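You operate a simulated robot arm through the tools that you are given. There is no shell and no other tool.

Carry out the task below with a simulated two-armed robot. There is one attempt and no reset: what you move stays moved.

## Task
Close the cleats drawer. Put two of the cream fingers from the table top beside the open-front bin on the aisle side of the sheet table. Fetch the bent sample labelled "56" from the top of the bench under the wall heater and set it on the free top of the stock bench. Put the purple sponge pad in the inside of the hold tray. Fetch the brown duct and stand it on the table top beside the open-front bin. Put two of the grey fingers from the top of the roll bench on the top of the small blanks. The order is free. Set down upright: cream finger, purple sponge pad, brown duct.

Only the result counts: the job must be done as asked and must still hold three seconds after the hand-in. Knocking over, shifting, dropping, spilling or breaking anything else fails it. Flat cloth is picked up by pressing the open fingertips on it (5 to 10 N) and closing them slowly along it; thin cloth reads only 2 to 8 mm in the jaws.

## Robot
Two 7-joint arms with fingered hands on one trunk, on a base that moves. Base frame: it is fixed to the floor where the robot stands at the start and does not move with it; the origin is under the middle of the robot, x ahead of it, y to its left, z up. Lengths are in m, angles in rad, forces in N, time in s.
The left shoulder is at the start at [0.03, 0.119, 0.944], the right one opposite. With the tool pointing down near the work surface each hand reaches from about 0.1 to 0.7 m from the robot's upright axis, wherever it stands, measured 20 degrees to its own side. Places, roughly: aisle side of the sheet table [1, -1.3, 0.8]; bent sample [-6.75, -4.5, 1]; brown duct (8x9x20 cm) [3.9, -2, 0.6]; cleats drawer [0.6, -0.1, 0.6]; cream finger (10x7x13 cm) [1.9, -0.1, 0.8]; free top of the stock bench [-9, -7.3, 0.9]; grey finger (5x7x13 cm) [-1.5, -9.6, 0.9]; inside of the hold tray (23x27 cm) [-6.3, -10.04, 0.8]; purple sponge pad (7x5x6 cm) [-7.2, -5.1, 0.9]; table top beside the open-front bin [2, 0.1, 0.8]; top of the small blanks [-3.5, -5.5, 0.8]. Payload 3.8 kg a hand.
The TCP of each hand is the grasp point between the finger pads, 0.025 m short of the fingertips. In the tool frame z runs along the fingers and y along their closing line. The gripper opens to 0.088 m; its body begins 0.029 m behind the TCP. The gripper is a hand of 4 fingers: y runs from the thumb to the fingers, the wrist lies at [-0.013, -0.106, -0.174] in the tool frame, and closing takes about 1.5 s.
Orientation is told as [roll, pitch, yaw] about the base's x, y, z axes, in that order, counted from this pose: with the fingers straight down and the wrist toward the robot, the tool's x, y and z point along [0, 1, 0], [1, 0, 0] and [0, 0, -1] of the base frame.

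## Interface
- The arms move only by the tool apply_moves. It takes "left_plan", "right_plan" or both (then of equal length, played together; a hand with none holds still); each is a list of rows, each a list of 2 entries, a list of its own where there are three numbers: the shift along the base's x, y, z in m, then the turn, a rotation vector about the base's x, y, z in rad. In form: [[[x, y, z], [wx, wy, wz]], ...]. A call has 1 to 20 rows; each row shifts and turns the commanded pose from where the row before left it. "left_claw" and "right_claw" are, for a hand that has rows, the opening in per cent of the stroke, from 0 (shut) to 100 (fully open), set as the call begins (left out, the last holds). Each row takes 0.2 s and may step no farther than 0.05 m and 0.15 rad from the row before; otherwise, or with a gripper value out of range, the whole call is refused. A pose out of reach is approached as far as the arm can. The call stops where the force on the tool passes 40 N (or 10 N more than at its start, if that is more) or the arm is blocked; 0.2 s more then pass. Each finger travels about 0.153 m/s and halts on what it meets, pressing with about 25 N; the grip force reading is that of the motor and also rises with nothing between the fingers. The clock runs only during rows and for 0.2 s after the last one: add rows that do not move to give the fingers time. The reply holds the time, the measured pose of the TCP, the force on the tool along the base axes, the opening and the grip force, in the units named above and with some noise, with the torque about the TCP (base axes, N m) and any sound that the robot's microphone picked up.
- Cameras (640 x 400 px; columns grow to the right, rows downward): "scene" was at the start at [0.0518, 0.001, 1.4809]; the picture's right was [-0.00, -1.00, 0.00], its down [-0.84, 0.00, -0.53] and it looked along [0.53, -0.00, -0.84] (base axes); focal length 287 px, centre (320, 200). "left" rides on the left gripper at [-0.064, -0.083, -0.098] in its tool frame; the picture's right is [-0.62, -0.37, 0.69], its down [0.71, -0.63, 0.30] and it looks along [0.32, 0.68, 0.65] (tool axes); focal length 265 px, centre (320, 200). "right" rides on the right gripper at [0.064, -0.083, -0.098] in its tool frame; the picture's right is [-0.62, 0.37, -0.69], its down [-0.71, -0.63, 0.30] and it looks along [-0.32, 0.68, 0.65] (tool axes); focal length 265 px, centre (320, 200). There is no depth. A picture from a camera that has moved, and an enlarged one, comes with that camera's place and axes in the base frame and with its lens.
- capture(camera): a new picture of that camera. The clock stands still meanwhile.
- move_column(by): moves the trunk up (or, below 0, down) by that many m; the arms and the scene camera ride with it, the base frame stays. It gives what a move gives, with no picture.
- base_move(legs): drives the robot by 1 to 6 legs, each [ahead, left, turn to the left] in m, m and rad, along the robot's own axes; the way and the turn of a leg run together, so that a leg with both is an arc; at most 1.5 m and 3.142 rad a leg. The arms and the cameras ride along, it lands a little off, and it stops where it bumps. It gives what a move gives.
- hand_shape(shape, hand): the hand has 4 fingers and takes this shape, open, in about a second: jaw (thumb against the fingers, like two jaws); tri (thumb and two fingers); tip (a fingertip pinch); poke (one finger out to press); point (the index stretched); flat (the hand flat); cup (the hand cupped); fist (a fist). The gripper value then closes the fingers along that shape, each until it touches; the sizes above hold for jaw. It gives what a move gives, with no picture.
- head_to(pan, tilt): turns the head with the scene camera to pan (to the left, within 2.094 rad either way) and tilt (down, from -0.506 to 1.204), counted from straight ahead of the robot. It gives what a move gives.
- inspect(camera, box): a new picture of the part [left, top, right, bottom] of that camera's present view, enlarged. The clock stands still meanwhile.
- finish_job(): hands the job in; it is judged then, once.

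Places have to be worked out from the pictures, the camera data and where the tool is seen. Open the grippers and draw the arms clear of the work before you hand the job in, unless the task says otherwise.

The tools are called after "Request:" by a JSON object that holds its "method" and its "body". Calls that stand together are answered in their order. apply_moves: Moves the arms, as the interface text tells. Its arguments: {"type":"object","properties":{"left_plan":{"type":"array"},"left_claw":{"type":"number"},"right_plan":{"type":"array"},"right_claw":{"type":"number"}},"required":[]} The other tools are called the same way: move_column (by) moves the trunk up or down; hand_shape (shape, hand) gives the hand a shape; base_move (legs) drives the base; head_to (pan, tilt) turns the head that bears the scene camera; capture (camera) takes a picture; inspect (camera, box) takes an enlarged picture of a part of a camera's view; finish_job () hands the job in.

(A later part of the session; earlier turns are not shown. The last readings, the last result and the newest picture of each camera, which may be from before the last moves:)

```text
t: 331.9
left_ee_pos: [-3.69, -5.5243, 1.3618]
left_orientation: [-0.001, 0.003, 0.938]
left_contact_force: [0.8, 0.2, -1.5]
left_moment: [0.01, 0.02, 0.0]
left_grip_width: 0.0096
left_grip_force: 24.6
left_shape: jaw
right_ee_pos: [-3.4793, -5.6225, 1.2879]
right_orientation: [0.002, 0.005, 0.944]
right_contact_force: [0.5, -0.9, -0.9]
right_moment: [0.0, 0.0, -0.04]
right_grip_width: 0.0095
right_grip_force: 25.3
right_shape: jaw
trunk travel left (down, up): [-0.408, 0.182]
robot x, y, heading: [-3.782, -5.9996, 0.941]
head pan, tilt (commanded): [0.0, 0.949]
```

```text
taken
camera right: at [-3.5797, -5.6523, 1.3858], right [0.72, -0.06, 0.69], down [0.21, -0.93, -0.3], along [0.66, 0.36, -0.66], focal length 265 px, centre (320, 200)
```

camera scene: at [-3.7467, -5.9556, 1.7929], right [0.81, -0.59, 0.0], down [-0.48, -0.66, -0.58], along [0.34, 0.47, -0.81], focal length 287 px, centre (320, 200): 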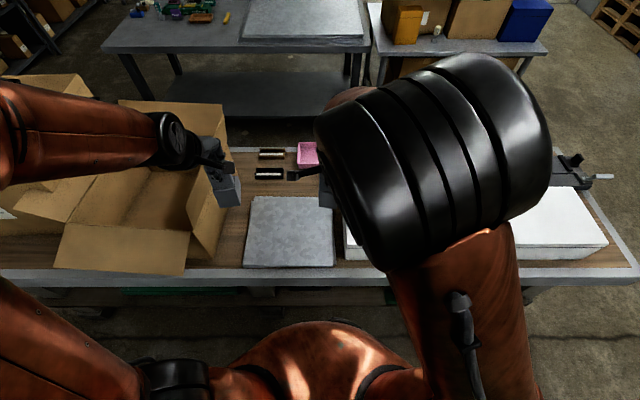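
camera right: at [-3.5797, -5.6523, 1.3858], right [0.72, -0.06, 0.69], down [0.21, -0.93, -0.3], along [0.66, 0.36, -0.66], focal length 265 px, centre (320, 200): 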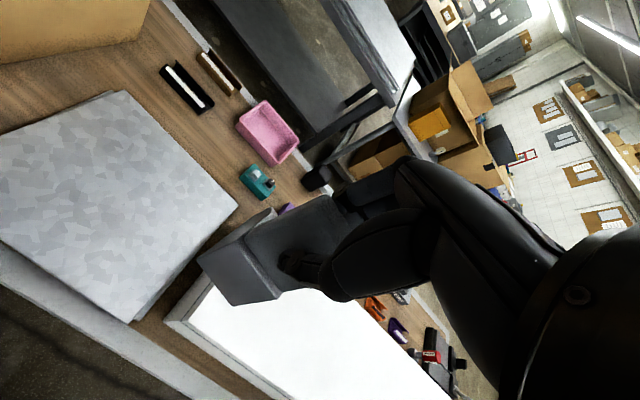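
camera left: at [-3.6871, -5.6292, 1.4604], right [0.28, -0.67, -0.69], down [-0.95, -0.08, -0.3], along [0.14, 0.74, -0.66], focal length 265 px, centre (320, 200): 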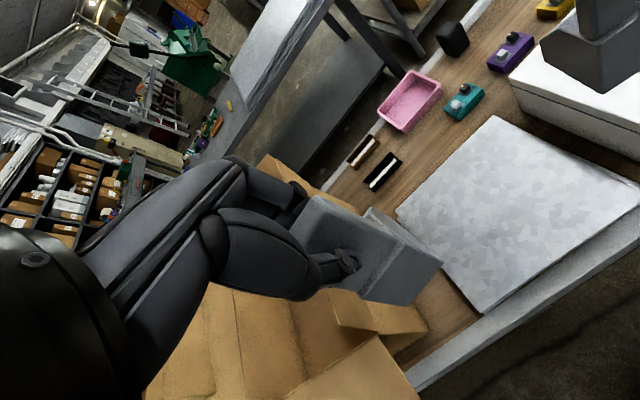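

I'm in front of the galvanized stack of small blanks: roughly n 0.21–0.52, u -6.63…-6.34, top z≈0.84. I move G2 (right hand) over its right part, G1 slightly away from the carton flap, and lower the trunk a bit.

Request:
{"method": "apply_moves", "body": {"left_plan": [[[0.0205, 0.0016, 0], [0, 0, 0]], [[0.0205, 0.0016, 0], [0, 0, 0]], [[0.0, 0.0, 0], [0, 0, 0]]], "right_plan": [[[0.0093, 0.0361, 0], [0, 0, 0]], [[0.0093, 0.0361, 0], [0, 0, 0]], [[0.0093, 0.0361, 0], [0, 0, 0]]]}}

Request:
{"method": "move_column", "body": {"by": -0.15}}

Request:
{"method": "capture", "body": {"camera": "right"}}

Request:
{"method": "capture", "body": {"camera": "left"}}

Request:
{"method": "capture", "body": {"camera": "scene"}}

```text
t: 332.7
left_ee_pos: [-3.6486, -5.5214, 1.362]
left_orientation: [-0.002, 0.004, 0.937]
left_contact_force: [0.1, 0.8, -1.6]
left_moment: [-0.03, 0.01, 0.02]
left_grip_width: 0.0095
left_grip_force: 24.8
left_shape: jaw
right_ee_pos: [-3.4505, -5.5121, 1.2882]
right_orientation: [0.0, 0.007, 0.946]
right_contact_force: [1.0, 0.4, -2.4]
right_moment: [0.01, 0.01, 0.01]
right_grip_width: 0.0092
right_grip_force: 25.1
right_shape: jaw
trunk travel left (down, up): [-0.408, 0.182]
robot x, y, heading: [-3.7784, -6.0003, 0.942]
head pan, tilt (commanded): [0.0, 0.949]
```

```text
t: 334.5
left_ee_pos: [-3.6497, -5.523, 1.2131]
left_orientation: [-0.001, 0.001, 0.937]
left_contact_force: [0.6, -0.5, -1.7]
left_moment: [-0.03, 0.01, 0.0]
left_grip_width: 0.0095
left_grip_force: 25.2
left_shape: jaw
right_ee_pos: [-3.4501, -5.5138, 1.1381]
right_orientation: [-0.001, 0.006, 0.944]
right_contact_force: [-0.5, -0.5, -2.4]
right_moment: [-0.02, 0.04, -0.03]
right_grip_width: 0.0091
right_grip_force: 25.0
right_shape: jaw
trunk travel left (down, up): [-0.258, 0.332]
robot x, y, heading: [-3.7789, -6.0025, 0.949]
head pan, tilt (commanded): [0.0, 0.949]
```

```text
taken
camera right: at [-3.5513, -5.5444, 1.2364], right [0.72, -0.06, 0.69], down [0.21, -0.93, -0.3], along [0.66, 0.36, -0.66], focal length 265 px, centre (320, 200)
```

right: 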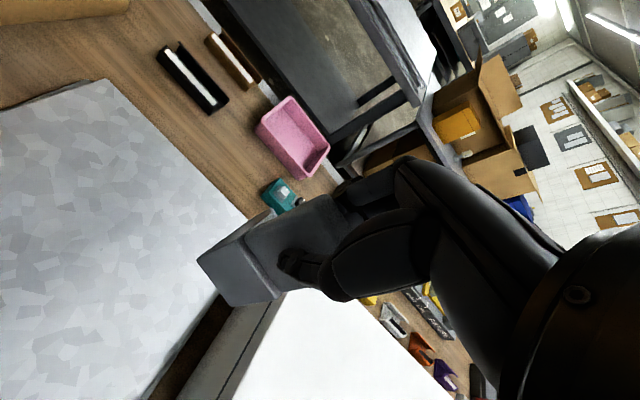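

```text
taken
camera left: at [-3.6464, -5.6261, 1.3112], right [0.28, -0.67, -0.69], down [-0.95, -0.08, -0.3], along [0.14, 0.74, -0.66], focal length 265 px, centre (320, 200)
```

left: 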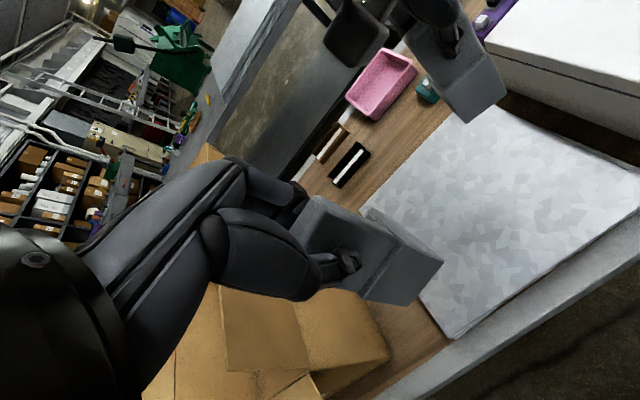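

```text
taken
camera scene: at [-3.7466, -5.9558, 1.643], right [0.81, -0.59, 0.0], down [-0.48, -0.66, -0.58], along [0.34, 0.47, -0.81], focal length 287 px, centre (320, 200)
```

scene: 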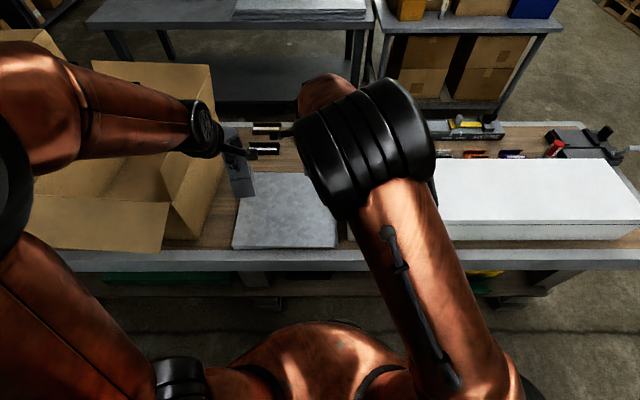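

G2 hangs over the slab's right part (n≈0.45, u≈-6.49), inside its edges. I lower the right hand toward the slab.

Request:
{"method": "apply_moves", "body": {"right_plan": [[[0, 0, -0.04], [0, 0, 0]], [[0, 0, -0.04], [0, 0, 0]], [[0, 0, -0.04], [0, 0, 0]], [[0, 0, -0.03], [0, 0, 0]], [[0, 0, 0], [0, 0, 0]]]}}

Request:
{"method": "capture", "body": {"camera": "right"}}

Request:
{"method": "capture", "body": {"camera": "left"}}

```text
t: 335.7
left_ee_pos: [-3.6489, -5.5226, 1.2111]
left_orientation: [-0.001, 0.002, 0.937]
left_contact_force: [-0.3, -0.3, -2.5]
left_moment: [-0.05, 0.04, 0.01]
left_grip_width: 0.0098
left_grip_force: 25.2
left_shape: jaw
right_ee_pos: [-3.45, -5.5144, 0.9889]
right_orientation: [-0.001, 0.004, 0.945]
right_contact_force: [-0.1, -0.2, -2.5]
right_moment: [-0.01, 0.0, -0.02]
right_grip_width: 0.0094
right_grip_force: 24.9
right_shape: jaw
trunk travel left (down, up): [-0.258, 0.332]
robot x, y, heading: [-3.7832, -6.0039, 0.943]
head pan, tilt (commanded): [0.0, 0.949]
```

```text
taken
camera right: at [-3.551, -5.5447, 1.0858], right [0.72, -0.06, 0.69], down [0.21, -0.93, -0.3], along [0.66, 0.36, -0.66], focal length 265 px, centre (320, 200)
```

right: 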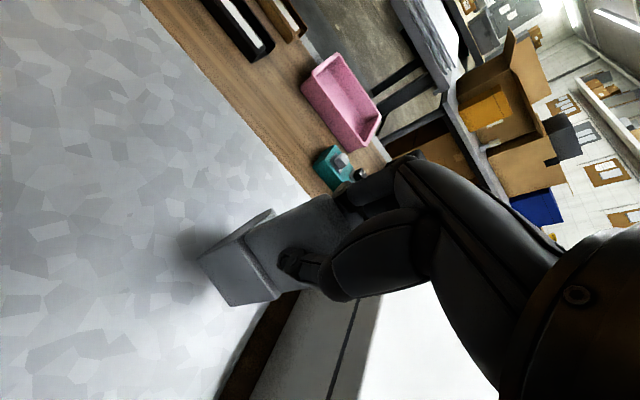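

```text
taken
camera left: at [-3.6466, -5.6263, 1.3111], right [0.28, -0.67, -0.69], down [-0.95, -0.08, -0.3], along [0.14, 0.74, -0.66], focal length 265 px, centre (320, 200)
```

left: 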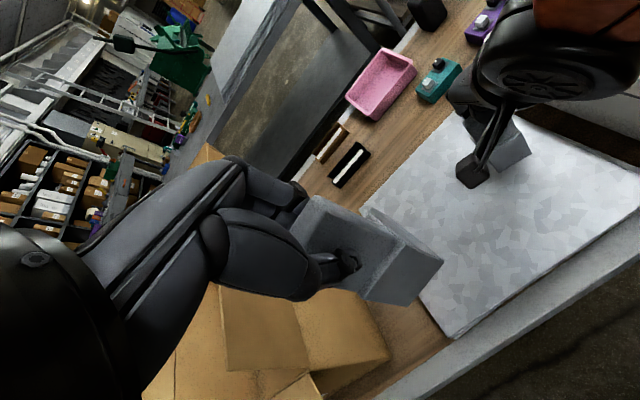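

G2 is over the slab but close to its right edge, so I shift it 3 cm left before lowering on.

Request:
{"method": "apply_moves", "body": {"right_plan": [[[-0.015, 0.0048, 0], [0, 0, 0]], [[-0.015, 0.0048, 0], [0, 0, 0]], [[0, 0, -0.015], [0, 0, 0]], [[0, 0, -0.008], [0, 0, 0]], [[0, 0, -0.004], [0, 0, 0]]]}}

Request:
{"method": "capture", "body": {"camera": "right"}}

```text
t: 336.9
left_ee_pos: [-3.6495, -5.5217, 1.2113]
left_orientation: [0.0, 0.002, 0.938]
left_contact_force: [0.3, -0.2, -2.1]
left_moment: [-0.04, -0.05, -0.02]
left_grip_width: 0.0097
left_grip_force: 24.9
left_shape: jaw
right_ee_pos: [-3.4803, -5.5023, 0.9614]
right_orientation: [0.001, 0.006, 0.946]
right_contact_force: [0.2, 0.8, -2.7]
right_moment: [-0.02, 0.04, 0.04]
right_grip_width: 0.0094
right_grip_force: 24.9
right_shape: jaw
trunk travel left (down, up): [-0.258, 0.332]
robot x, y, heading: [-3.7807, -5.9997, 0.942]
head pan, tilt (commanded): [0.0, 0.949]
```

```text
taken
camera right: at [-3.5811, -5.5348, 1.0589], right [0.72, -0.06, 0.69], down [0.21, -0.93, -0.3], along [0.66, 0.36, -0.66], focal length 265 px, centre (320, 200)
```

right: 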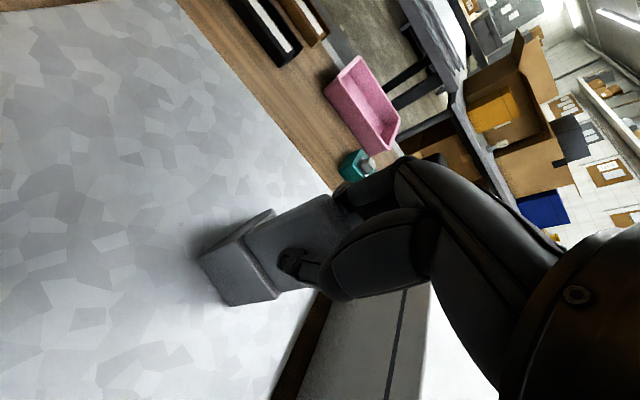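

Request:
{"method": "apply_moves", "body": {"right_plan": [[[0, 0, -0.004], [0, 0, 0]], [[0, 0, -0.003], [0, 0, 0]], [[0, 0, -0.003], [0, 0, 0]]]}}

```text
t: 337.7
left_ee_pos: [-3.6494, -5.5232, 1.2137]
left_orientation: [0.0, -0.001, 0.938]
left_contact_force: [-0.8, 1.1, -2.3]
left_moment: [-0.02, 0.0, -0.01]
left_grip_width: 0.0099
left_grip_force: 24.9
left_shape: jaw
right_ee_pos: [-3.4801, -5.5031, 0.9561]
right_orientation: [0.003, -0.005, 0.943]
right_contact_force: [-0.2, -3.6, 22.8]
right_moment: [-0.08, 0.01, 0.04]
right_grip_width: 0.0104
right_grip_force: 24.6
right_shape: jaw
trunk travel left (down, up): [-0.258, 0.332]
robot x, y, heading: [-3.7828, -5.9995, 0.941]
head pan, tilt (commanded): [0.0, 0.949]
```

G2 is on the slab (22 N pressed). I ease up 4 mm, open the hand, and raise it.

Request:
{"method": "apply_moves", "body": {"right_plan": [[[0, 0, 0.003], [0, 0, 0]], [[0, 0, 0.001], [0, 0, 0]]]}}

Request:
{"method": "apply_moves", "body": {"right_claw": 100, "right_plan": [[[0, 0, 0], [0, 0, 0]], [[0, 0, 0], [0, 0, 0]], [[0, 0, 0], [0, 0, 0]], [[0, 0, 0], [0, 0, 0]]]}}

Request:
{"method": "apply_moves", "body": {"right_plan": [[[0, 0, 0.03], [0, 0, 0]], [[0, 0, 0.04], [0, 0, 0]], [[0, 0, 0.045], [0, 0, 0]], [[0, 0, 0.045], [0, 0, 0]], [[0, 0, 0.03], [0, 0, 0]]]}}

Request:
{"method": "capture", "body": {"camera": "right"}}

Request:
{"method": "capture", "body": {"camera": "left"}}

```text
t: 338.3
left_ee_pos: [-3.6491, -5.5222, 1.2124]
left_orientation: [-0.001, 0.002, 0.938]
left_contact_force: [1.0, -0.3, -1.4]
left_moment: [-0.03, 0.04, -0.03]
left_grip_width: 0.0096
left_grip_force: 25.5
left_shape: jaw
right_ee_pos: [-3.4811, -5.5037, 0.9571]
right_orientation: [0.001, 0.003, 0.946]
right_contact_force: [2.1, 2.2, 15.4]
right_moment: [0.1, -0.08, 0.03]
right_grip_width: 0.0104
right_grip_force: 25.6
right_shape: jaw
trunk travel left (down, up): [-0.258, 0.332]
robot x, y, heading: [-3.7789, -6.0001, 0.941]
head pan, tilt (commanded): [0.0, 0.949]
```

```text
t: 339.3
left_ee_pos: [-3.6481, -5.5219, 1.2121]
left_orientation: [0.0, 0.003, 0.936]
left_contact_force: [0.2, -0.2, -2.2]
left_moment: [-0.03, 0.01, 0.0]
left_grip_width: 0.0096
left_grip_force: 24.9
left_shape: jaw
right_ee_pos: [-3.4806, -5.5043, 0.9562]
right_orientation: [-0.001, 0.005, 0.945]
right_contact_force: [0.3, 0.3, 0.6]
right_moment: [-0.03, 0.0, 0.01]
right_grip_width: 0.0875
right_grip_force: 0.1
right_shape: jaw
trunk travel left (down, up): [-0.258, 0.332]
robot x, y, heading: [-3.7788, -5.9991, 0.938]
head pan, tilt (commanded): [0.0, 0.949]
```

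```text
t: 340.5
left_ee_pos: [-3.6489, -5.5217, 1.2126]
left_orientation: [-0.001, 0.002, 0.939]
left_contact_force: [1.1, -1.0, -1.4]
left_moment: [-0.03, 0.01, 0.0]
left_grip_width: 0.0097
left_grip_force: 25.4
left_shape: jaw
right_ee_pos: [-3.4794, -5.5046, 1.1473]
right_orientation: [-0.001, 0.005, 0.944]
right_contact_force: [-0.6, 0.2, 0.6]
right_moment: [0.0, -0.02, 0.01]
right_grip_width: 0.0877
right_grip_force: 0.2
right_shape: jaw
trunk travel left (down, up): [-0.258, 0.332]
robot x, y, heading: [-3.7789, -6.0007, 0.941]
head pan, tilt (commanded): [0.0, 0.949]
```

```text
taken
camera right: at [-3.5818, -5.535, 1.2444], right [0.72, -0.06, 0.69], down [0.21, -0.93, -0.3], along [0.66, 0.36, -0.66], focal length 265 px, centre (320, 200)
```

right: 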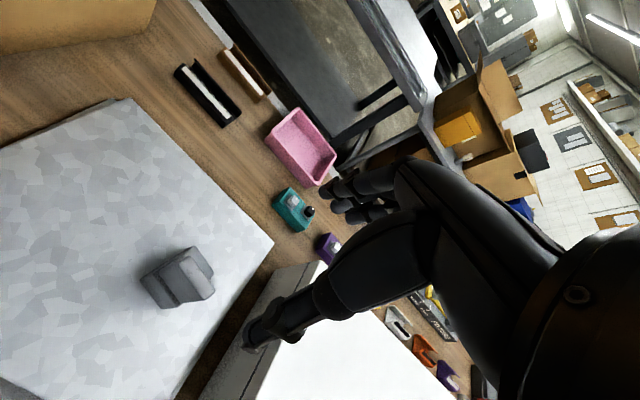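

```text
taken
camera left: at [-3.6466, -5.6264, 1.3112], right [0.28, -0.67, -0.69], down [-0.95, -0.08, -0.3], along [0.14, 0.74, -0.66], focal length 265 px, centre (320, 200)
```

left: 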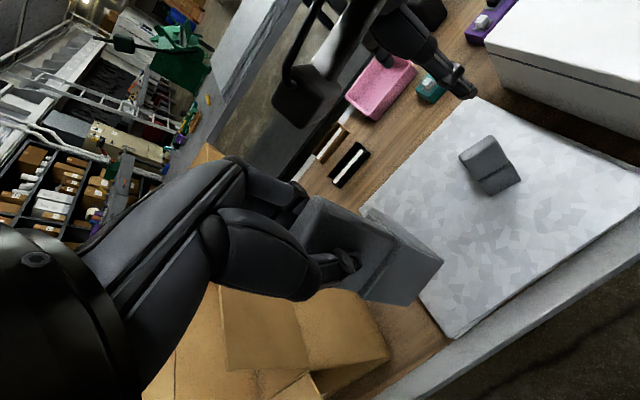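

G2 stands upright on the slab. I move the right hand away to the right, and bring G1 over the slab's left part.

Request:
{"method": "apply_moves", "body": {"right_plan": [[[0.0206, -0.0397, 0.01], [0, 0, 0]], [[0.0206, -0.0397, 0.01], [0, 0, 0]], [[0.0206, -0.0397, 0.01], [0, 0, 0]], [[0.0206, -0.0397, 0.01], [0, 0, 0]], [[0.0206, -0.0397, 0], [0, 0, 0]]]}}

Request:
{"method": "apply_moves", "body": {"left_plan": [[[0.0217, 0.0213, 0], [0, 0, 0]], [[0.0217, 0.0213, 0], [0, 0, 0]], [[0.0217, 0.0213, -0.02], [0, 0, 0]], [[0, 0, -0.045], [0, 0, 0]], [[0, 0, -0.045], [0, 0, 0]], [[0, 0, -0.045], [0, 0, 0]], [[0, 0, -0.045], [0, 0, 0]], [[0, 0, 0], [0, 0, 0]]]}}

Request:
{"method": "capture", "body": {"camera": "left"}}

Request:
{"method": "capture", "body": {"camera": "scene"}}

```text
t: 341.7
left_ee_pos: [-3.6485, -5.5222, 1.2121]
left_orientation: [0.0, 0.001, 0.938]
left_contact_force: [0.8, 0.6, -1.5]
left_moment: [0.01, 0.02, -0.01]
left_grip_width: 0.0097
left_grip_force: 25.0
left_shape: jaw
right_ee_pos: [-3.376, -5.7048, 1.1856]
right_orientation: [0.002, 0.006, 0.945]
right_contact_force: [0.4, 0.8, 0.6]
right_moment: [-0.02, -0.01, 0.02]
right_grip_width: 0.0877
right_grip_force: 0.0
right_shape: jaw
trunk travel left (down, up): [-0.258, 0.332]
robot x, y, heading: [-3.7787, -6.0011, 0.943]
head pan, tilt (commanded): [0.0, 0.949]
```

```text
t: 343.5
left_ee_pos: [-3.5843, -5.458, 1.0123]
left_orientation: [0.002, 0.001, 0.937]
left_contact_force: [-0.2, 0.7, -1.0]
left_moment: [-0.03, 0.0, 0.03]
left_grip_width: 0.0095
left_grip_force: 25.3
left_shape: jaw
right_ee_pos: [-3.3766, -5.7034, 1.1853]
right_orientation: [-0.001, 0.002, 0.945]
right_contact_force: [-0.5, -0.2, 0.6]
right_moment: [0.03, 0.03, 0.02]
right_grip_width: 0.0877
right_grip_force: 0.0
right_shape: jaw
trunk travel left (down, up): [-0.258, 0.332]
robot x, y, heading: [-3.7808, -5.9994, 0.943]
head pan, tilt (commanded): [0.0, 0.949]
```

```text
taken
camera left: at [-3.582, -5.5622, 1.1116], right [0.28, -0.67, -0.69], down [-0.95, -0.08, -0.3], along [0.14, 0.74, -0.65], focal length 265 px, centre (320, 200)
```

left: 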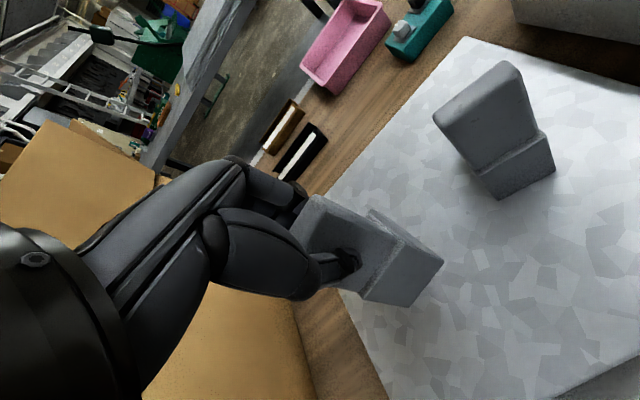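

```text
taken
camera scene: at [-3.7469, -5.9565, 1.643], right [0.81, -0.59, 0.0], down [-0.48, -0.66, -0.58], along [0.34, 0.47, -0.81], focal length 287 px, centre (320, 200)
```

scene: 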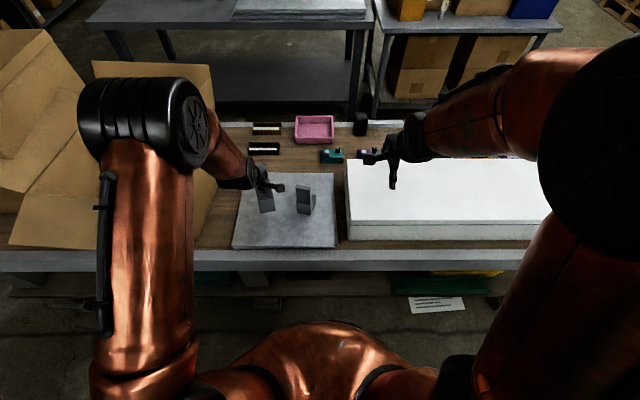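

Request:
{"method": "apply_moves", "body": {"left_plan": [[[0, 0, -0.025], [0, 0, 0]], [[0, 0, -0.015], [0, 0, 0]], [[0, 0, -0.006], [0, 0, 0]], [[0, 0, -0.004], [0, 0, 0]]]}}

Request:
{"method": "capture", "body": {"camera": "left"}}

```text
t: 344.5
left_ee_pos: [-3.5839, -5.4565, 0.9616]
left_orientation: [-0.002, 0.001, 0.938]
left_contact_force: [0.1, 0.2, -2.2]
left_moment: [-0.01, -0.01, 0.03]
left_grip_width: 0.0101
left_grip_force: 25.1
left_shape: jaw
right_ee_pos: [-3.3753, -5.7037, 1.1867]
right_orientation: [0.0, 0.007, 0.944]
right_contact_force: [-0.3, 0.8, 0.0]
right_moment: [-0.01, -0.01, -0.01]
right_grip_width: 0.0881
right_grip_force: 0.0
right_shape: jaw
trunk travel left (down, up): [-0.258, 0.332]
robot x, y, heading: [-3.7824, -6.0024, 0.944]
head pan, tilt (commanded): [0.0, 0.949]
```

```text
taken
camera left: at [-3.5816, -5.5617, 1.0612], right [0.28, -0.67, -0.69], down [-0.95, -0.09, -0.3], along [0.14, 0.74, -0.66], focal length 265 px, centre (320, 200)
```

left: 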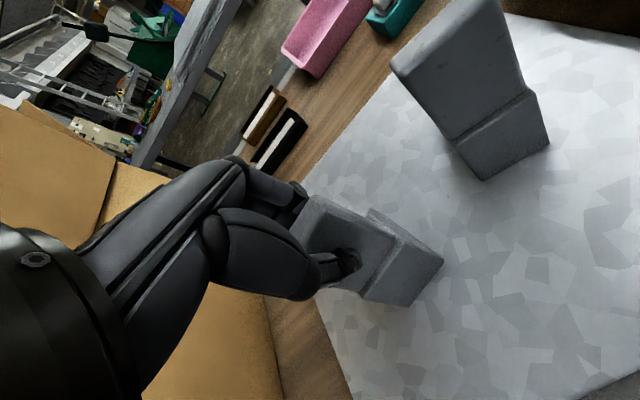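

Request:
{"method": "apply_moves", "body": {"left_plan": [[[0, 0, -0.003], [0, 0, 0]], [[0, 0, -0.002], [0, 0, 0]]]}}

```text
t: 345.1
left_ee_pos: [-3.5839, -5.4584, 0.9589]
left_orientation: [0.0, -0.002, 0.938]
left_contact_force: [-1.3, -1.1, 7.7]
left_moment: [0.03, -0.02, 0.0]
left_grip_width: 0.0099
left_grip_force: 25.8
left_shape: jaw
right_ee_pos: [-3.3777, -5.7029, 1.1851]
right_orientation: [0.0, 0.004, 0.945]
right_contact_force: [-0.6, -0.5, -0.3]
right_moment: [-0.01, -0.02, -0.02]
right_grip_width: 0.0877
right_grip_force: 0.0
right_shape: jaw
trunk travel left (down, up): [-0.258, 0.332]
robot x, y, heading: [-3.7829, -6.0021, 0.942]
head pan, tilt (commanded): [0.0, 0.949]
```

G1 has touched the slab (+7.7 N). I open the left hand and lift it straight up, then check both.

Request:
{"method": "apply_moves", "body": {"left_claw": 100, "left_plan": [[[0, 0, 0], [0, 0, 0]], [[0, 0, 0], [0, 0, 0]], [[0, 0, 0], [0, 0, 0]], [[0, 0, 0], [0, 0, 0]]]}}

Request:
{"method": "apply_moves", "body": {"left_plan": [[[0, 0, 0.03], [0, 0, 0]], [[0, 0, 0.04], [0, 0, 0]], [[0, 0, 0.045], [0, 0, 0]], [[0, 0, 0.045], [0, 0, 0]], [[0, 0, 0.045], [0, 0, 0]], [[-0.01, -0.0138, 0.03], [0, 0, 0]]]}}

Request:
{"method": "move_column", "body": {"by": 0.1}}

Request:
{"method": "inspect", "body": {"camera": "scene", "box": [200, 130, 400, 280]}}

Request:
{"method": "capture", "body": {"camera": "left"}}

```text
t: 346.1
left_ee_pos: [-3.5852, -5.4572, 0.9575]
left_orientation: [-0.001, 0.003, 0.938]
left_contact_force: [-0.3, -0.3, 0.7]
left_moment: [0.04, 0.0, 0.0]
left_grip_width: 0.0875
left_grip_force: 0.0
left_shape: jaw
right_ee_pos: [-3.3767, -5.7037, 1.1854]
right_orientation: [0.002, 0.005, 0.945]
right_contact_force: [-0.2, 0.2, 0.5]
right_moment: [-0.01, 0.01, 0.01]
right_grip_width: 0.0877
right_grip_force: 0.1
right_shape: jaw
trunk travel left (down, up): [-0.258, 0.332]
robot x, y, heading: [-3.78, -5.9981, 0.94]
head pan, tilt (commanded): [0.0, 0.949]
```

```text
t: 347.5
left_ee_pos: [-3.5954, -5.4726, 1.1943]
left_orientation: [0.001, 0.001, 0.934]
left_contact_force: [-1.1, 0.0, -0.8]
left_moment: [-0.03, -0.03, -0.01]
left_grip_width: 0.0876
left_grip_force: 0.1
left_shape: jaw
right_ee_pos: [-3.3773, -5.7037, 1.1859]
right_orientation: [0.001, 0.003, 0.945]
right_contact_force: [-0.3, 0.2, 0.6]
right_moment: [0.02, -0.01, 0.0]
right_grip_width: 0.0873
right_grip_force: 0.1
right_shape: jaw
trunk travel left (down, up): [-0.258, 0.332]
robot x, y, heading: [-3.7803, -6.004, 0.946]
head pan, tilt (commanded): [0.0, 0.949]
```

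```text
t: 348.8
left_ee_pos: [-3.5927, -5.4714, 1.2927]
left_orientation: [0.0, 0.001, 0.938]
left_contact_force: [0.1, 0.7, 0.0]
left_moment: [0.0, 0.02, 0.01]
left_grip_width: 0.0878
left_grip_force: 0.0
left_shape: jaw
right_ee_pos: [-3.3761, -5.702, 1.2844]
right_orientation: [-0.002, 0.005, 0.943]
right_contact_force: [-0.4, 0.2, 0.1]
right_moment: [0.02, 0.03, -0.03]
right_grip_width: 0.0875
right_grip_force: 0.1
right_shape: jaw
trunk travel left (down, up): [-0.358, 0.232]
robot x, y, heading: [-3.7782, -6.0014, 0.943]
head pan, tilt (commanded): [0.0, 0.949]
```

```text
2.67 times, centred on (300, 205) of scene
camera zoom: at [-3.7466, -5.9559, 1.7428], right [0.81, -0.59, 0.0], down [-0.48, -0.66, -0.58], along [0.34, 0.47, -0.81], focal length 766 px, centre (373, 187)
```

zoom: 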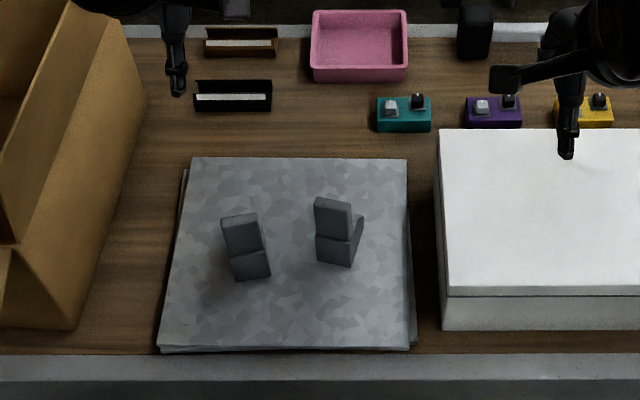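

```text
taken
camera left: at [-3.5915, -5.5757, 1.3918], right [0.28, -0.67, -0.69], down [-0.95, -0.08, -0.3], along [0.14, 0.74, -0.66], focal length 265 px, centre (320, 200)
```

left: 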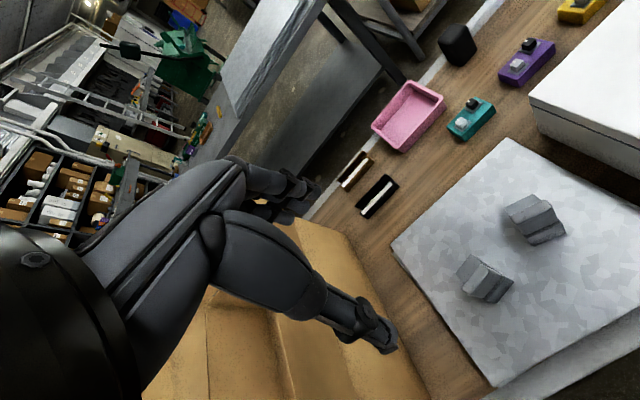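

Both grey fingers stand on the small blanks. Next I look along the corridor toward the heater bench (to my left) to plan the route.

Request:
{"method": "head_to", "body": {"pan": 1.57, "tilt": 0.4}}

Request:
{"method": "capture", "body": {"camera": "scene"}}

Request:
{"method": "head_to", "body": {"pan": 2.09, "tilt": 0.45}}

Request:
{"method": "capture", "body": {"camera": "scene"}}

```text
t: 350.5
left_ee_pos: [-3.5942, -5.4699, 1.2921]
left_orientation: [0.001, 0.002, 0.937]
left_contact_force: [0.5, 0.7, 0.2]
left_moment: [0.03, -0.01, 0.03]
left_grip_width: 0.0879
left_grip_force: 0.1
left_shape: jaw
right_ee_pos: [-3.3756, -5.7034, 1.2846]
right_orientation: [-0.001, 0.005, 0.945]
right_contact_force: [0.3, -0.3, 0.2]
right_moment: [0.0, 0.04, -0.04]
right_grip_width: 0.0879
right_grip_force: 0.1
right_shape: jaw
trunk travel left (down, up): [-0.358, 0.232]
robot x, y, heading: [-3.7777, -6.0003, 0.94]
head pan, tilt (commanded): [1.571, 0.4]
```

```text
taken
camera scene: at [-3.8643, -5.9603, 1.7895], right [0.59, 0.81, 0.0], down [0.31, -0.23, -0.92], along [-0.74, 0.54, -0.39], focal length 287 px, centre (320, 200)
```

scene: 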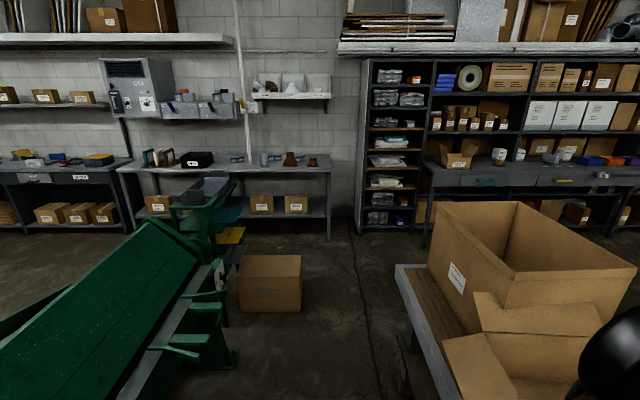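

```text
t: 351.4
left_ee_pos: [-3.5937, -5.472, 1.2931]
left_orientation: [0.001, 0.002, 0.937]
left_contact_force: [-0.8, 0.6, 0.0]
left_moment: [0.01, 0.01, 0.01]
left_grip_width: 0.0879
left_grip_force: 0.1
left_shape: jaw
right_ee_pos: [-3.3767, -5.7023, 1.2855]
right_orientation: [0.001, 0.003, 0.946]
right_contact_force: [-0.6, -0.7, 0.4]
right_moment: [-0.03, 0.01, 0.0]
right_grip_width: 0.0878
right_grip_force: 0.0
right_shape: jaw
trunk travel left (down, up): [-0.358, 0.232]
robot x, y, heading: [-3.7805, -5.9982, 0.943]
head pan, tilt (commanded): [2.089, 0.45]
```

```text
taken
camera scene: at [-3.8808, -6.0046, 1.7849], right [0.11, 0.99, 0.0], down [0.43, -0.05, -0.9], along [-0.89, 0.1, -0.43], focal length 287 px, centre (320, 200)
```

scene: 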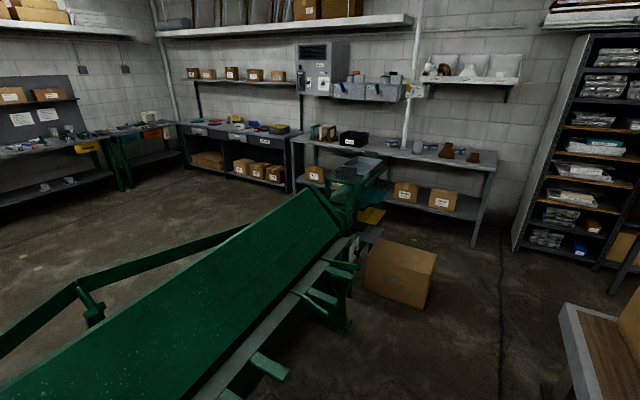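

The heater bench is ahead on the far wall; a floor carton (n≈-1.46…-1.85, u -7.78…-7.25) must be passed on its right, beyond the table's end (n≈-0.95). I tuck the arms in, raise the trunk well above the open carton, and strafe along the corridor.

Request:
{"method": "apply_moves", "body": {"left_plan": [[[-0.0235, -0.0324, 0], [0, 0, 0]], [[-0.0235, -0.0324, 0], [0, 0, 0]], [[-0.0235, -0.0324, 0], [0, 0, 0]], [[-0.0235, -0.0324, 0], [0, 0, 0]]], "right_plan": [[[-0.0005, -0.0305, 0], [0, 0, 0]], [[-0.0005, -0.0305, 0], [0, 0, 0]], [[-0.0005, -0.0305, 0], [0, 0, 0]], [[-0.0005, -0.0305, 0], [0, 0, 0]]]}}

Request:
{"method": "move_column", "body": {"by": 0.2}}

Request:
{"method": "base_move", "body": {"legs": [[0, 1.1, 0]]}}

Request:
{"method": "head_to", "body": {"pan": 1.57, "tilt": 0.7}}

Request:
{"method": "capture", "body": {"camera": "scene"}}

```text
t: 352.4
left_ee_pos: [-3.6915, -5.604, 1.2941]
left_orientation: [0.0, 0.0, 0.936]
left_contact_force: [0.0, 0.7, 0.6]
left_moment: [0.0, -0.02, 0.01]
left_grip_width: 0.0876
left_grip_force: 0.0
left_shape: jaw
right_ee_pos: [-3.3808, -5.8293, 1.2847]
right_orientation: [0.003, 0.002, 0.944]
right_contact_force: [0.3, 0.0, 0.5]
right_moment: [0.0, 0.01, 0.0]
right_grip_width: 0.0875
right_grip_force: 0.1
right_shape: jaw
trunk travel left (down, up): [-0.358, 0.232]
robot x, y, heading: [-3.7795, -6.0001, 0.942]
head pan, tilt (commanded): [2.089, 0.45]
```

```text
t: 354.6
left_ee_pos: [-3.6895, -5.601, 1.4943]
left_orientation: [0.0, 0.002, 0.937]
left_contact_force: [-0.3, -0.1, 0.2]
left_moment: [-0.03, 0.0, 0.03]
left_grip_width: 0.0875
left_grip_force: 0.0
left_shape: jaw
right_ee_pos: [-3.3795, -5.8251, 1.4851]
right_orientation: [-0.001, 0.006, 0.945]
right_contact_force: [-0.2, 0.0, 0.1]
right_moment: [0.0, 0.0, 0.01]
right_grip_width: 0.0876
right_grip_force: 0.0
right_shape: jaw
trunk travel left (down, up): [-0.558, 0.032]
robot x, y, heading: [-3.7828, -6.0001, 0.941]
head pan, tilt (commanded): [2.089, 0.45]
```

```text
t: 360.2
left_ee_pos: [-4.5781, -4.9569, 1.4939]
left_orientation: [0.0, 0.002, 0.939]
left_contact_force: [0.9, 0.9, -0.8]
left_moment: [0.02, 0.03, -0.01]
left_grip_width: 0.0879
left_grip_force: 0.1
left_shape: jaw
right_ee_pos: [-4.2672, -5.1808, 1.486]
right_orientation: [0.0, 0.006, 0.946]
right_contact_force: [0.0, 0.1, 0.3]
right_moment: [-0.01, 0.02, 0.03]
right_grip_width: 0.088
right_grip_force: 0.1
right_shape: jaw
trunk travel left (down, up): [-0.558, 0.032]
robot x, y, heading: [-4.6689, -5.3559, 0.944]
head pan, tilt (commanded): [2.089, 0.45]
```

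```text
t: 361.1
left_ee_pos: [-4.58, -4.9559, 1.493]
left_orientation: [0.001, 0.002, 0.939]
left_contact_force: [0.7, -0.2, -1.2]
left_moment: [-0.02, -0.01, 0.02]
left_grip_width: 0.0877
left_grip_force: 0.0
left_shape: jaw
right_ee_pos: [-4.2675, -5.1811, 1.4853]
right_orientation: [-0.002, 0.004, 0.947]
right_contact_force: [-0.3, 0.1, 0.6]
right_moment: [-0.01, 0.0, -0.01]
right_grip_width: 0.0876
right_grip_force: 0.0
right_shape: jaw
trunk travel left (down, up): [-0.558, 0.032]
robot x, y, heading: [-4.6675, -5.3555, 0.947]
head pan, tilt (commanded): [1.571, 0.7]
```

```text
taken
camera scene: at [-4.7466, -5.3209, 1.9627], right [0.59, 0.81, 0.0], down [0.52, -0.38, -0.77], along [-0.62, 0.45, -0.64], focal length 287 px, centre (320, 200)
```

scene: 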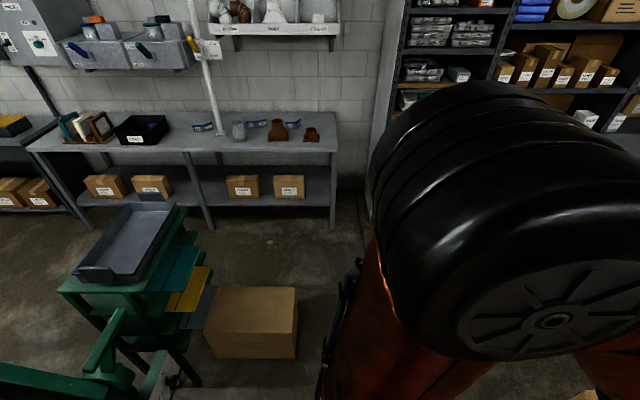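

I pass diagonally between the table's end corner and the floor carton in three short legs.

Request:
{"method": "base_move", "body": {"legs": [[0.03, 0.4, 0], [0.2, 0.27, 0], [0.23, 0.42, 0]]}}

Request:
{"method": "base_move", "body": {"legs": [[0, 0, 1.57]]}}

Request:
{"method": "head_to", "body": {"pan": 0.5, "tilt": 0.5}}

Request:
{"method": "capture", "body": {"camera": "scene"}}

```text
t: 367.9
left_ee_pos: [-5.1886, -3.9413, 1.495]
left_orientation: [0.003, 0.003, 0.938]
left_contact_force: [0.4, 0.3, -0.3]
left_moment: [0.0, -0.03, 0.03]
left_grip_width: 0.0879
left_grip_force: 0.1
left_shape: jaw
right_ee_pos: [-4.8788, -4.1663, 1.4848]
right_orientation: [0.001, 0.005, 0.944]
right_contact_force: [0.7, -0.2, 0.2]
right_moment: [0.02, 0.01, 0.02]
right_grip_width: 0.0876
right_grip_force: 0.1
right_shape: jaw
trunk travel left (down, up): [-0.558, 0.032]
robot x, y, heading: [-5.2826, -4.341, 0.945]
head pan, tilt (commanded): [1.571, 0.7]
```

```text
t: 372.1
left_ee_pos: [-5.6806, -4.2496, 1.4949]
left_orientation: [0.0, 0.001, 2.512]
left_contact_force: [0.4, 0.6, 0.2]
left_moment: [0.01, 0.01, 0.01]
left_grip_width: 0.0879
left_grip_force: 0.0
left_shape: jaw
right_ee_pos: [-5.4564, -3.9381, 1.4855]
right_orientation: [0.001, 0.005, 2.517]
right_contact_force: [-0.4, 0.1, 0.0]
right_moment: [0.01, -0.03, -0.03]
right_grip_width: 0.0877
right_grip_force: 0.1
right_shape: jaw
trunk travel left (down, up): [-0.558, 0.032]
robot x, y, heading: [-5.2834, -4.3385, 2.52]
head pan, tilt (commanded): [1.571, 0.7]
```

```text
t: 373.5
left_ee_pos: [-5.6806, -4.2506, 1.4937]
left_orientation: [0.002, 0.001, 2.51]
left_contact_force: [0.0, -0.6, -0.1]
left_moment: [0.0, -0.01, -0.05]
left_grip_width: 0.0877
left_grip_force: 0.1
left_shape: jaw
right_ee_pos: [-5.456, -3.9384, 1.4862]
right_orientation: [-0.001, 0.006, 2.52]
right_contact_force: [0.5, -0.1, -0.3]
right_moment: [0.03, 0.01, 0.01]
right_grip_width: 0.0875
right_grip_force: 0.1
right_shape: jaw
trunk travel left (down, up): [-0.558, 0.032]
robot x, y, heading: [-5.2813, -4.3381, 2.516]
head pan, tilt (commanded): [0.499, 0.499]
```

```text
taken
camera scene: at [-5.353, -4.3385, 1.9804], right [0.12, 0.99, 0.0], down [0.48, -0.06, -0.88], along [-0.87, 0.11, -0.48], focal length 287 px, centre (320, 200)
```

scene: 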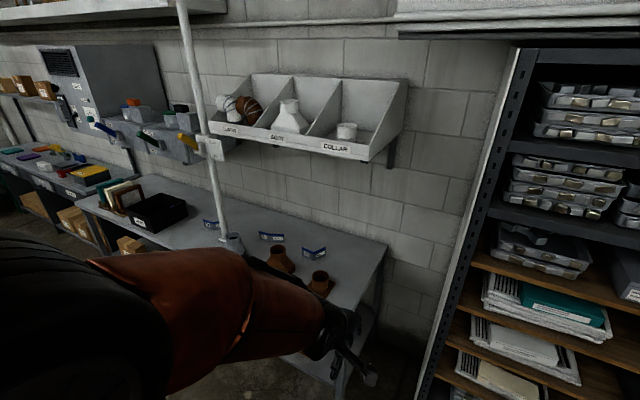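

I zoom in on the bench: three small white-and-blue bent pieces may be the labelled bent samples.

Request:
{"method": "inspect", "body": {"camera": "scene", "box": [190, 190, 350, 310]}}

Request:
{"method": "inspect", "body": {"camera": "scene", "box": [80, 120, 240, 240]}}

```text
3.33 times, centred on (270, 250) of scene
camera zoom: at [-5.353, -4.3385, 1.9804], right [0.12, 0.99, 0.0], down [0.48, -0.06, -0.88], along [-0.87, 0.11, -0.48], focal length 957 px, centre (487, 33)
```

zoom: 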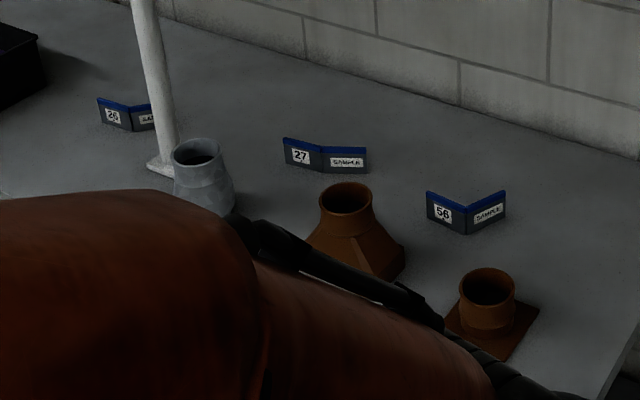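

```text
3.33 times, centred on (160, 180) of scene
camera zoom: at [-5.353, -4.3385, 1.9804], right [0.12, 0.99, 0.0], down [0.48, -0.06, -0.88], along [-0.87, 0.11, -0.48], focal length 957 px, centre (853, 267)
```

zoom: 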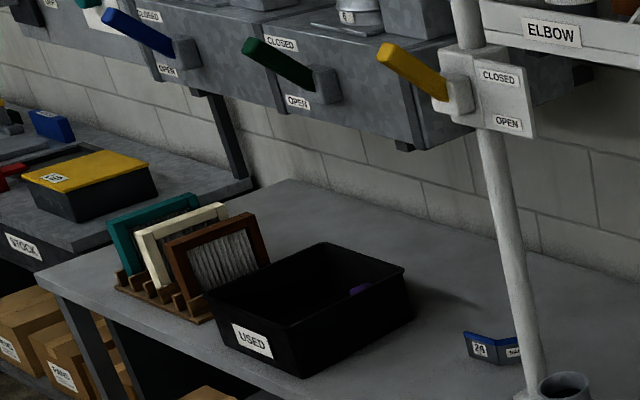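

Found it: "56" is the rightmost of the three bent samples (26, 27, 56), an upright L-bent plate near (-6.59,-4.22); the purple pad lies inside the black "USED" tray. A floor carton is close behind where I'd stand, so I look down to see my own base's footprint.

Request:
{"method": "head_to", "body": {"pan": 0.0, "tilt": 1.2}}

Request:
{"method": "capture", "body": {"camera": "scene"}}

Request:
{"method": "head_to", "body": {"pan": 1.3, "tilt": 1.0}}

Request:
{"method": "capture", "body": {"camera": "scene"}}

```text
t: 374.5
left_ee_pos: [-5.6805, -4.2505, 1.4942]
left_orientation: [0.0, 0.001, 2.512]
left_contact_force: [0.2, 0.5, 0.2]
left_moment: [-0.01, 0.0, 0.01]
left_grip_width: 0.0874
left_grip_force: 0.1
left_shape: jaw
right_ee_pos: [-5.4567, -3.9395, 1.4855]
right_orientation: [0.0, 0.005, 2.518]
right_contact_force: [0.6, 0.0, 0.1]
right_moment: [0.03, -0.02, 0.0]
right_grip_width: 0.0878
right_grip_force: 0.0
right_shape: jaw
trunk travel left (down, up): [-0.558, 0.032]
robot x, y, heading: [-5.2819, -4.3416, 2.52]
head pan, tilt (commanded): [0.0, 1.201]
```

```text
taken
camera scene: at [-5.3082, -4.3172, 1.9268], right [0.58, 0.81, 0.0], down [0.76, -0.54, -0.36], along [-0.29, 0.21, -0.93], focal length 287 px, centre (320, 200)
```

scene: 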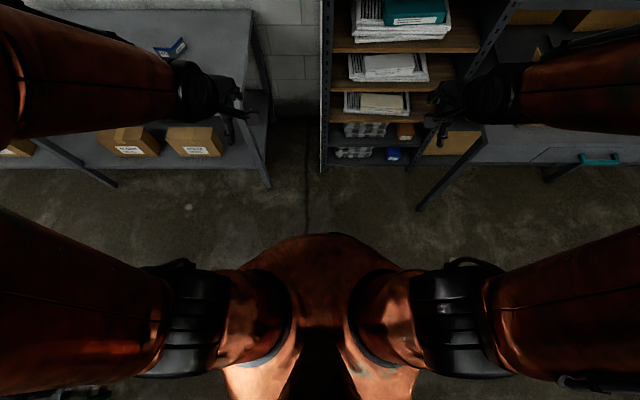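

```text
t: 376.0
left_ee_pos: [-5.681, -4.25, 1.4943]
left_orientation: [0.0, 0.0, 2.511]
left_contact_force: [0.0, 0.7, 0.1]
left_moment: [-0.01, 0.01, 0.01]
left_grip_width: 0.0876
left_grip_force: 0.0
left_shape: jaw
right_ee_pos: [-5.4563, -3.9391, 1.4843]
right_orientation: [0.0, 0.003, 2.518]
right_contact_force: [-0.7, -0.1, -0.4]
right_moment: [-0.01, 0.01, 0.0]
right_grip_width: 0.0874
right_grip_force: 0.1
right_shape: jaw
trunk travel left (down, up): [-0.558, 0.032]
robot x, y, heading: [-5.2792, -4.3387, 2.518]
head pan, tilt (commanded): [1.3, 1.0]
```

```text
taken
camera scene: at [-5.3172, -4.3933, 1.9393], right [-0.62, 0.78, 0.0], down [0.66, 0.53, -0.54], along [-0.42, -0.34, -0.84], focal length 287 px, centre (320, 200)
```

scene: 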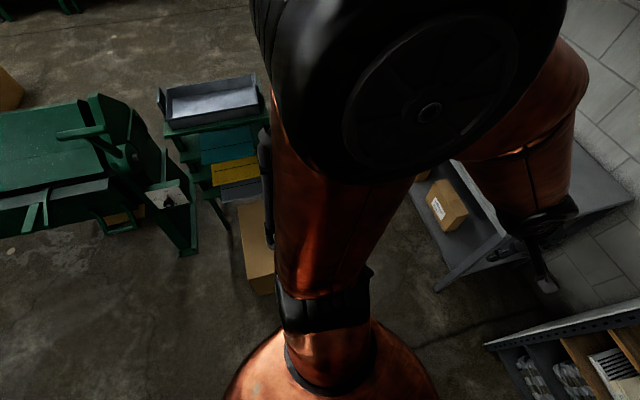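

The reach data suggest ~0.6 m from shoulder to wrist, so standing at about n=-2.14, u=-7.05 (0.36 m from both bench edge and carton corner) should let the left hand reach sample 56. I drive there in an L-shaped path.

Request:
{"method": "base_move", "body": {"legs": [[0.4, 0, 0], [0, 0.42, 0]]}}

Request:
{"method": "move_column", "body": {"by": -0.3}}

Request:
{"method": "head_to", "body": {"pan": 0.3, "tilt": 0.6}}

Request:
{"method": "capture", "body": {"camera": "scene"}}

Request:
{"method": "capture", "body": {"camera": "left"}}

```text
t: 380.7
left_ee_pos: [-6.2476, -4.357, 1.4943]
left_orientation: [0.004, 0.001, 2.507]
left_contact_force: [0.3, -1.4, 0.3]
left_moment: [-0.01, -0.02, 0.0]
left_grip_width: 0.0877
left_grip_force: 0.0
left_shape: jaw
right_ee_pos: [-6.023, -4.0463, 1.4847]
right_orientation: [0.003, 0.004, 2.515]
right_contact_force: [0.9, 0.3, 0.6]
right_moment: [-0.01, 0.01, -0.01]
right_grip_width: 0.0877
right_grip_force: 0.1
right_shape: jaw
trunk travel left (down, up): [-0.558, 0.032]
robot x, y, heading: [-5.8493, -4.451, 2.508]
head pan, tilt (commanded): [1.3, 1.0]
```

```text
t: 383.7
left_ee_pos: [-6.2486, -4.3596, 1.1937]
left_orientation: [0.001, 0.001, 2.508]
left_contact_force: [0.2, -0.1, 0.2]
left_moment: [0.01, -0.01, 0.04]
left_grip_width: 0.0875
left_grip_force: 0.1
left_shape: jaw
right_ee_pos: [-6.0246, -4.0479, 1.1857]
right_orientation: [-0.001, 0.006, 2.518]
right_contact_force: [0.3, -1.0, -0.4]
right_moment: [-0.03, 0.02, -0.03]
right_grip_width: 0.0877
right_grip_force: 0.0
right_shape: jaw
trunk travel left (down, up): [-0.258, 0.332]
robot x, y, heading: [-5.8477, -4.4519, 2.51]
head pan, tilt (commanded): [1.3, 1.0]
```

```text
t: 384.9
left_ee_pos: [-6.2488, -4.3594, 1.1945]
left_orientation: [0.001, 0.0, 2.509]
left_contact_force: [0.0, 0.3, 0.2]
left_moment: [0.01, -0.03, -0.01]
left_grip_width: 0.0878
left_grip_force: 0.1
left_shape: jaw
right_ee_pos: [-6.0235, -4.0478, 1.1851]
right_orientation: [0.001, 0.006, 2.516]
right_contact_force: [0.4, 0.8, -0.3]
right_moment: [-0.02, 0.02, -0.03]
right_grip_width: 0.0875
right_grip_force: 0.0
right_shape: jaw
trunk travel left (down, up): [-0.258, 0.332]
robot x, y, heading: [-5.849, -4.4509, 2.513]
head pan, tilt (commanded): [0.3, 0.6]
```

```text
taken
camera scene: at [-5.9148, -4.4313, 1.6713], right [0.32, 0.95, 0.0], down [0.54, -0.18, -0.82], along [-0.78, 0.26, -0.57], focal length 287 px, centre (320, 200)
```

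scene: 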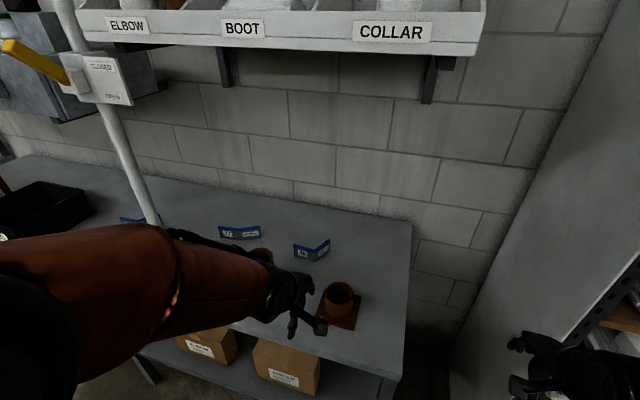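

```text
taken
camera left: at [-6.1438, -4.3558, 1.2929], right [0.66, 0.28, -0.69], down [0.09, -0.95, -0.3], along [-0.74, 0.14, -0.65], focal length 265 px, centre (320, 200)
```

left: 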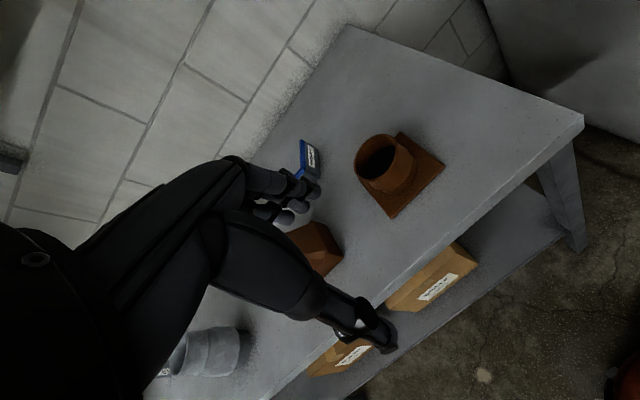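

Sample 56 is visible in both cameras. I zoom in to triangulate it.

Request:
{"method": "inspect", "body": {"camera": "scene", "box": [270, 215, 390, 335]}}

Request:
{"method": "inspect", "body": {"camera": "left", "box": [260, 110, 420, 230]}}

```text
3.33 times, centred on (330, 275) of scene
camera zoom: at [-5.9148, -4.4313, 1.6713], right [0.32, 0.95, 0.0], down [0.54, -0.18, -0.82], along [-0.78, 0.26, -0.57], focal length 957 px, centre (287, -50)
```

zoom: 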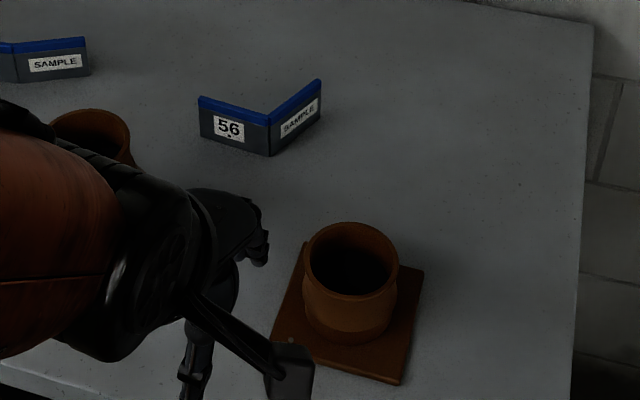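

```text
3.33 times, centred on (340, 170) of left
camera zoom: at [-6.1438, -4.3558, 1.2929], right [0.66, 0.28, -0.69], down [0.09, -0.95, -0.3], along [-0.74, 0.14, -0.65], focal length 885 px, centre (253, 300)
```

zoom: 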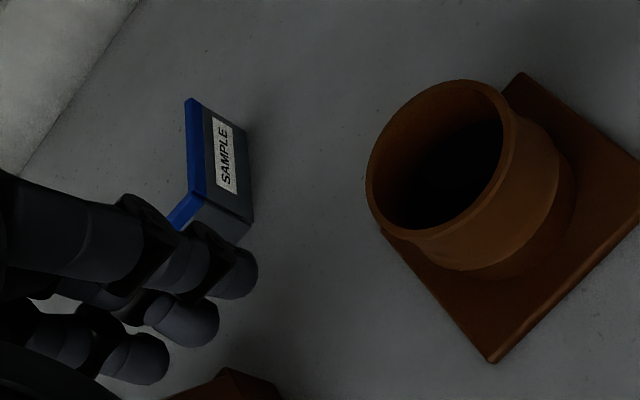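

Sample 56's left leaf runs along -u from (-6.624,-4.212) for ~8 cm, top z≈0.943, bench z≈0.89. I edge the base 5 cm forward and left for reach, then bring the left hand above the leaf.

Request:
{"method": "base_move", "body": {"legs": [[0.055, 0.05, 0]]}}

```text
t: 386.0
left_ee_pos: [-6.3259, -4.3671, 1.1922]
left_orientation: [-0.002, 0.003, 2.507]
left_contact_force: [-0.8, 0.7, 0.1]
left_moment: [-0.02, -0.03, -0.01]
left_grip_width: 0.0879
left_grip_force: 0.0
left_shape: jaw
right_ee_pos: [-6.0988, -4.056, 1.1856]
right_orientation: [0.0, 0.005, 2.515]
right_contact_force: [0.1, 0.6, -0.9]
right_moment: [-0.03, -0.01, -0.02]
right_grip_width: 0.0875
right_grip_force: 0.0
right_shape: jaw
trunk travel left (down, up): [-0.258, 0.332]
robot x, y, heading: [-5.9239, -4.4548, 2.509]
head pan, tilt (commanded): [0.3, 0.6]
```

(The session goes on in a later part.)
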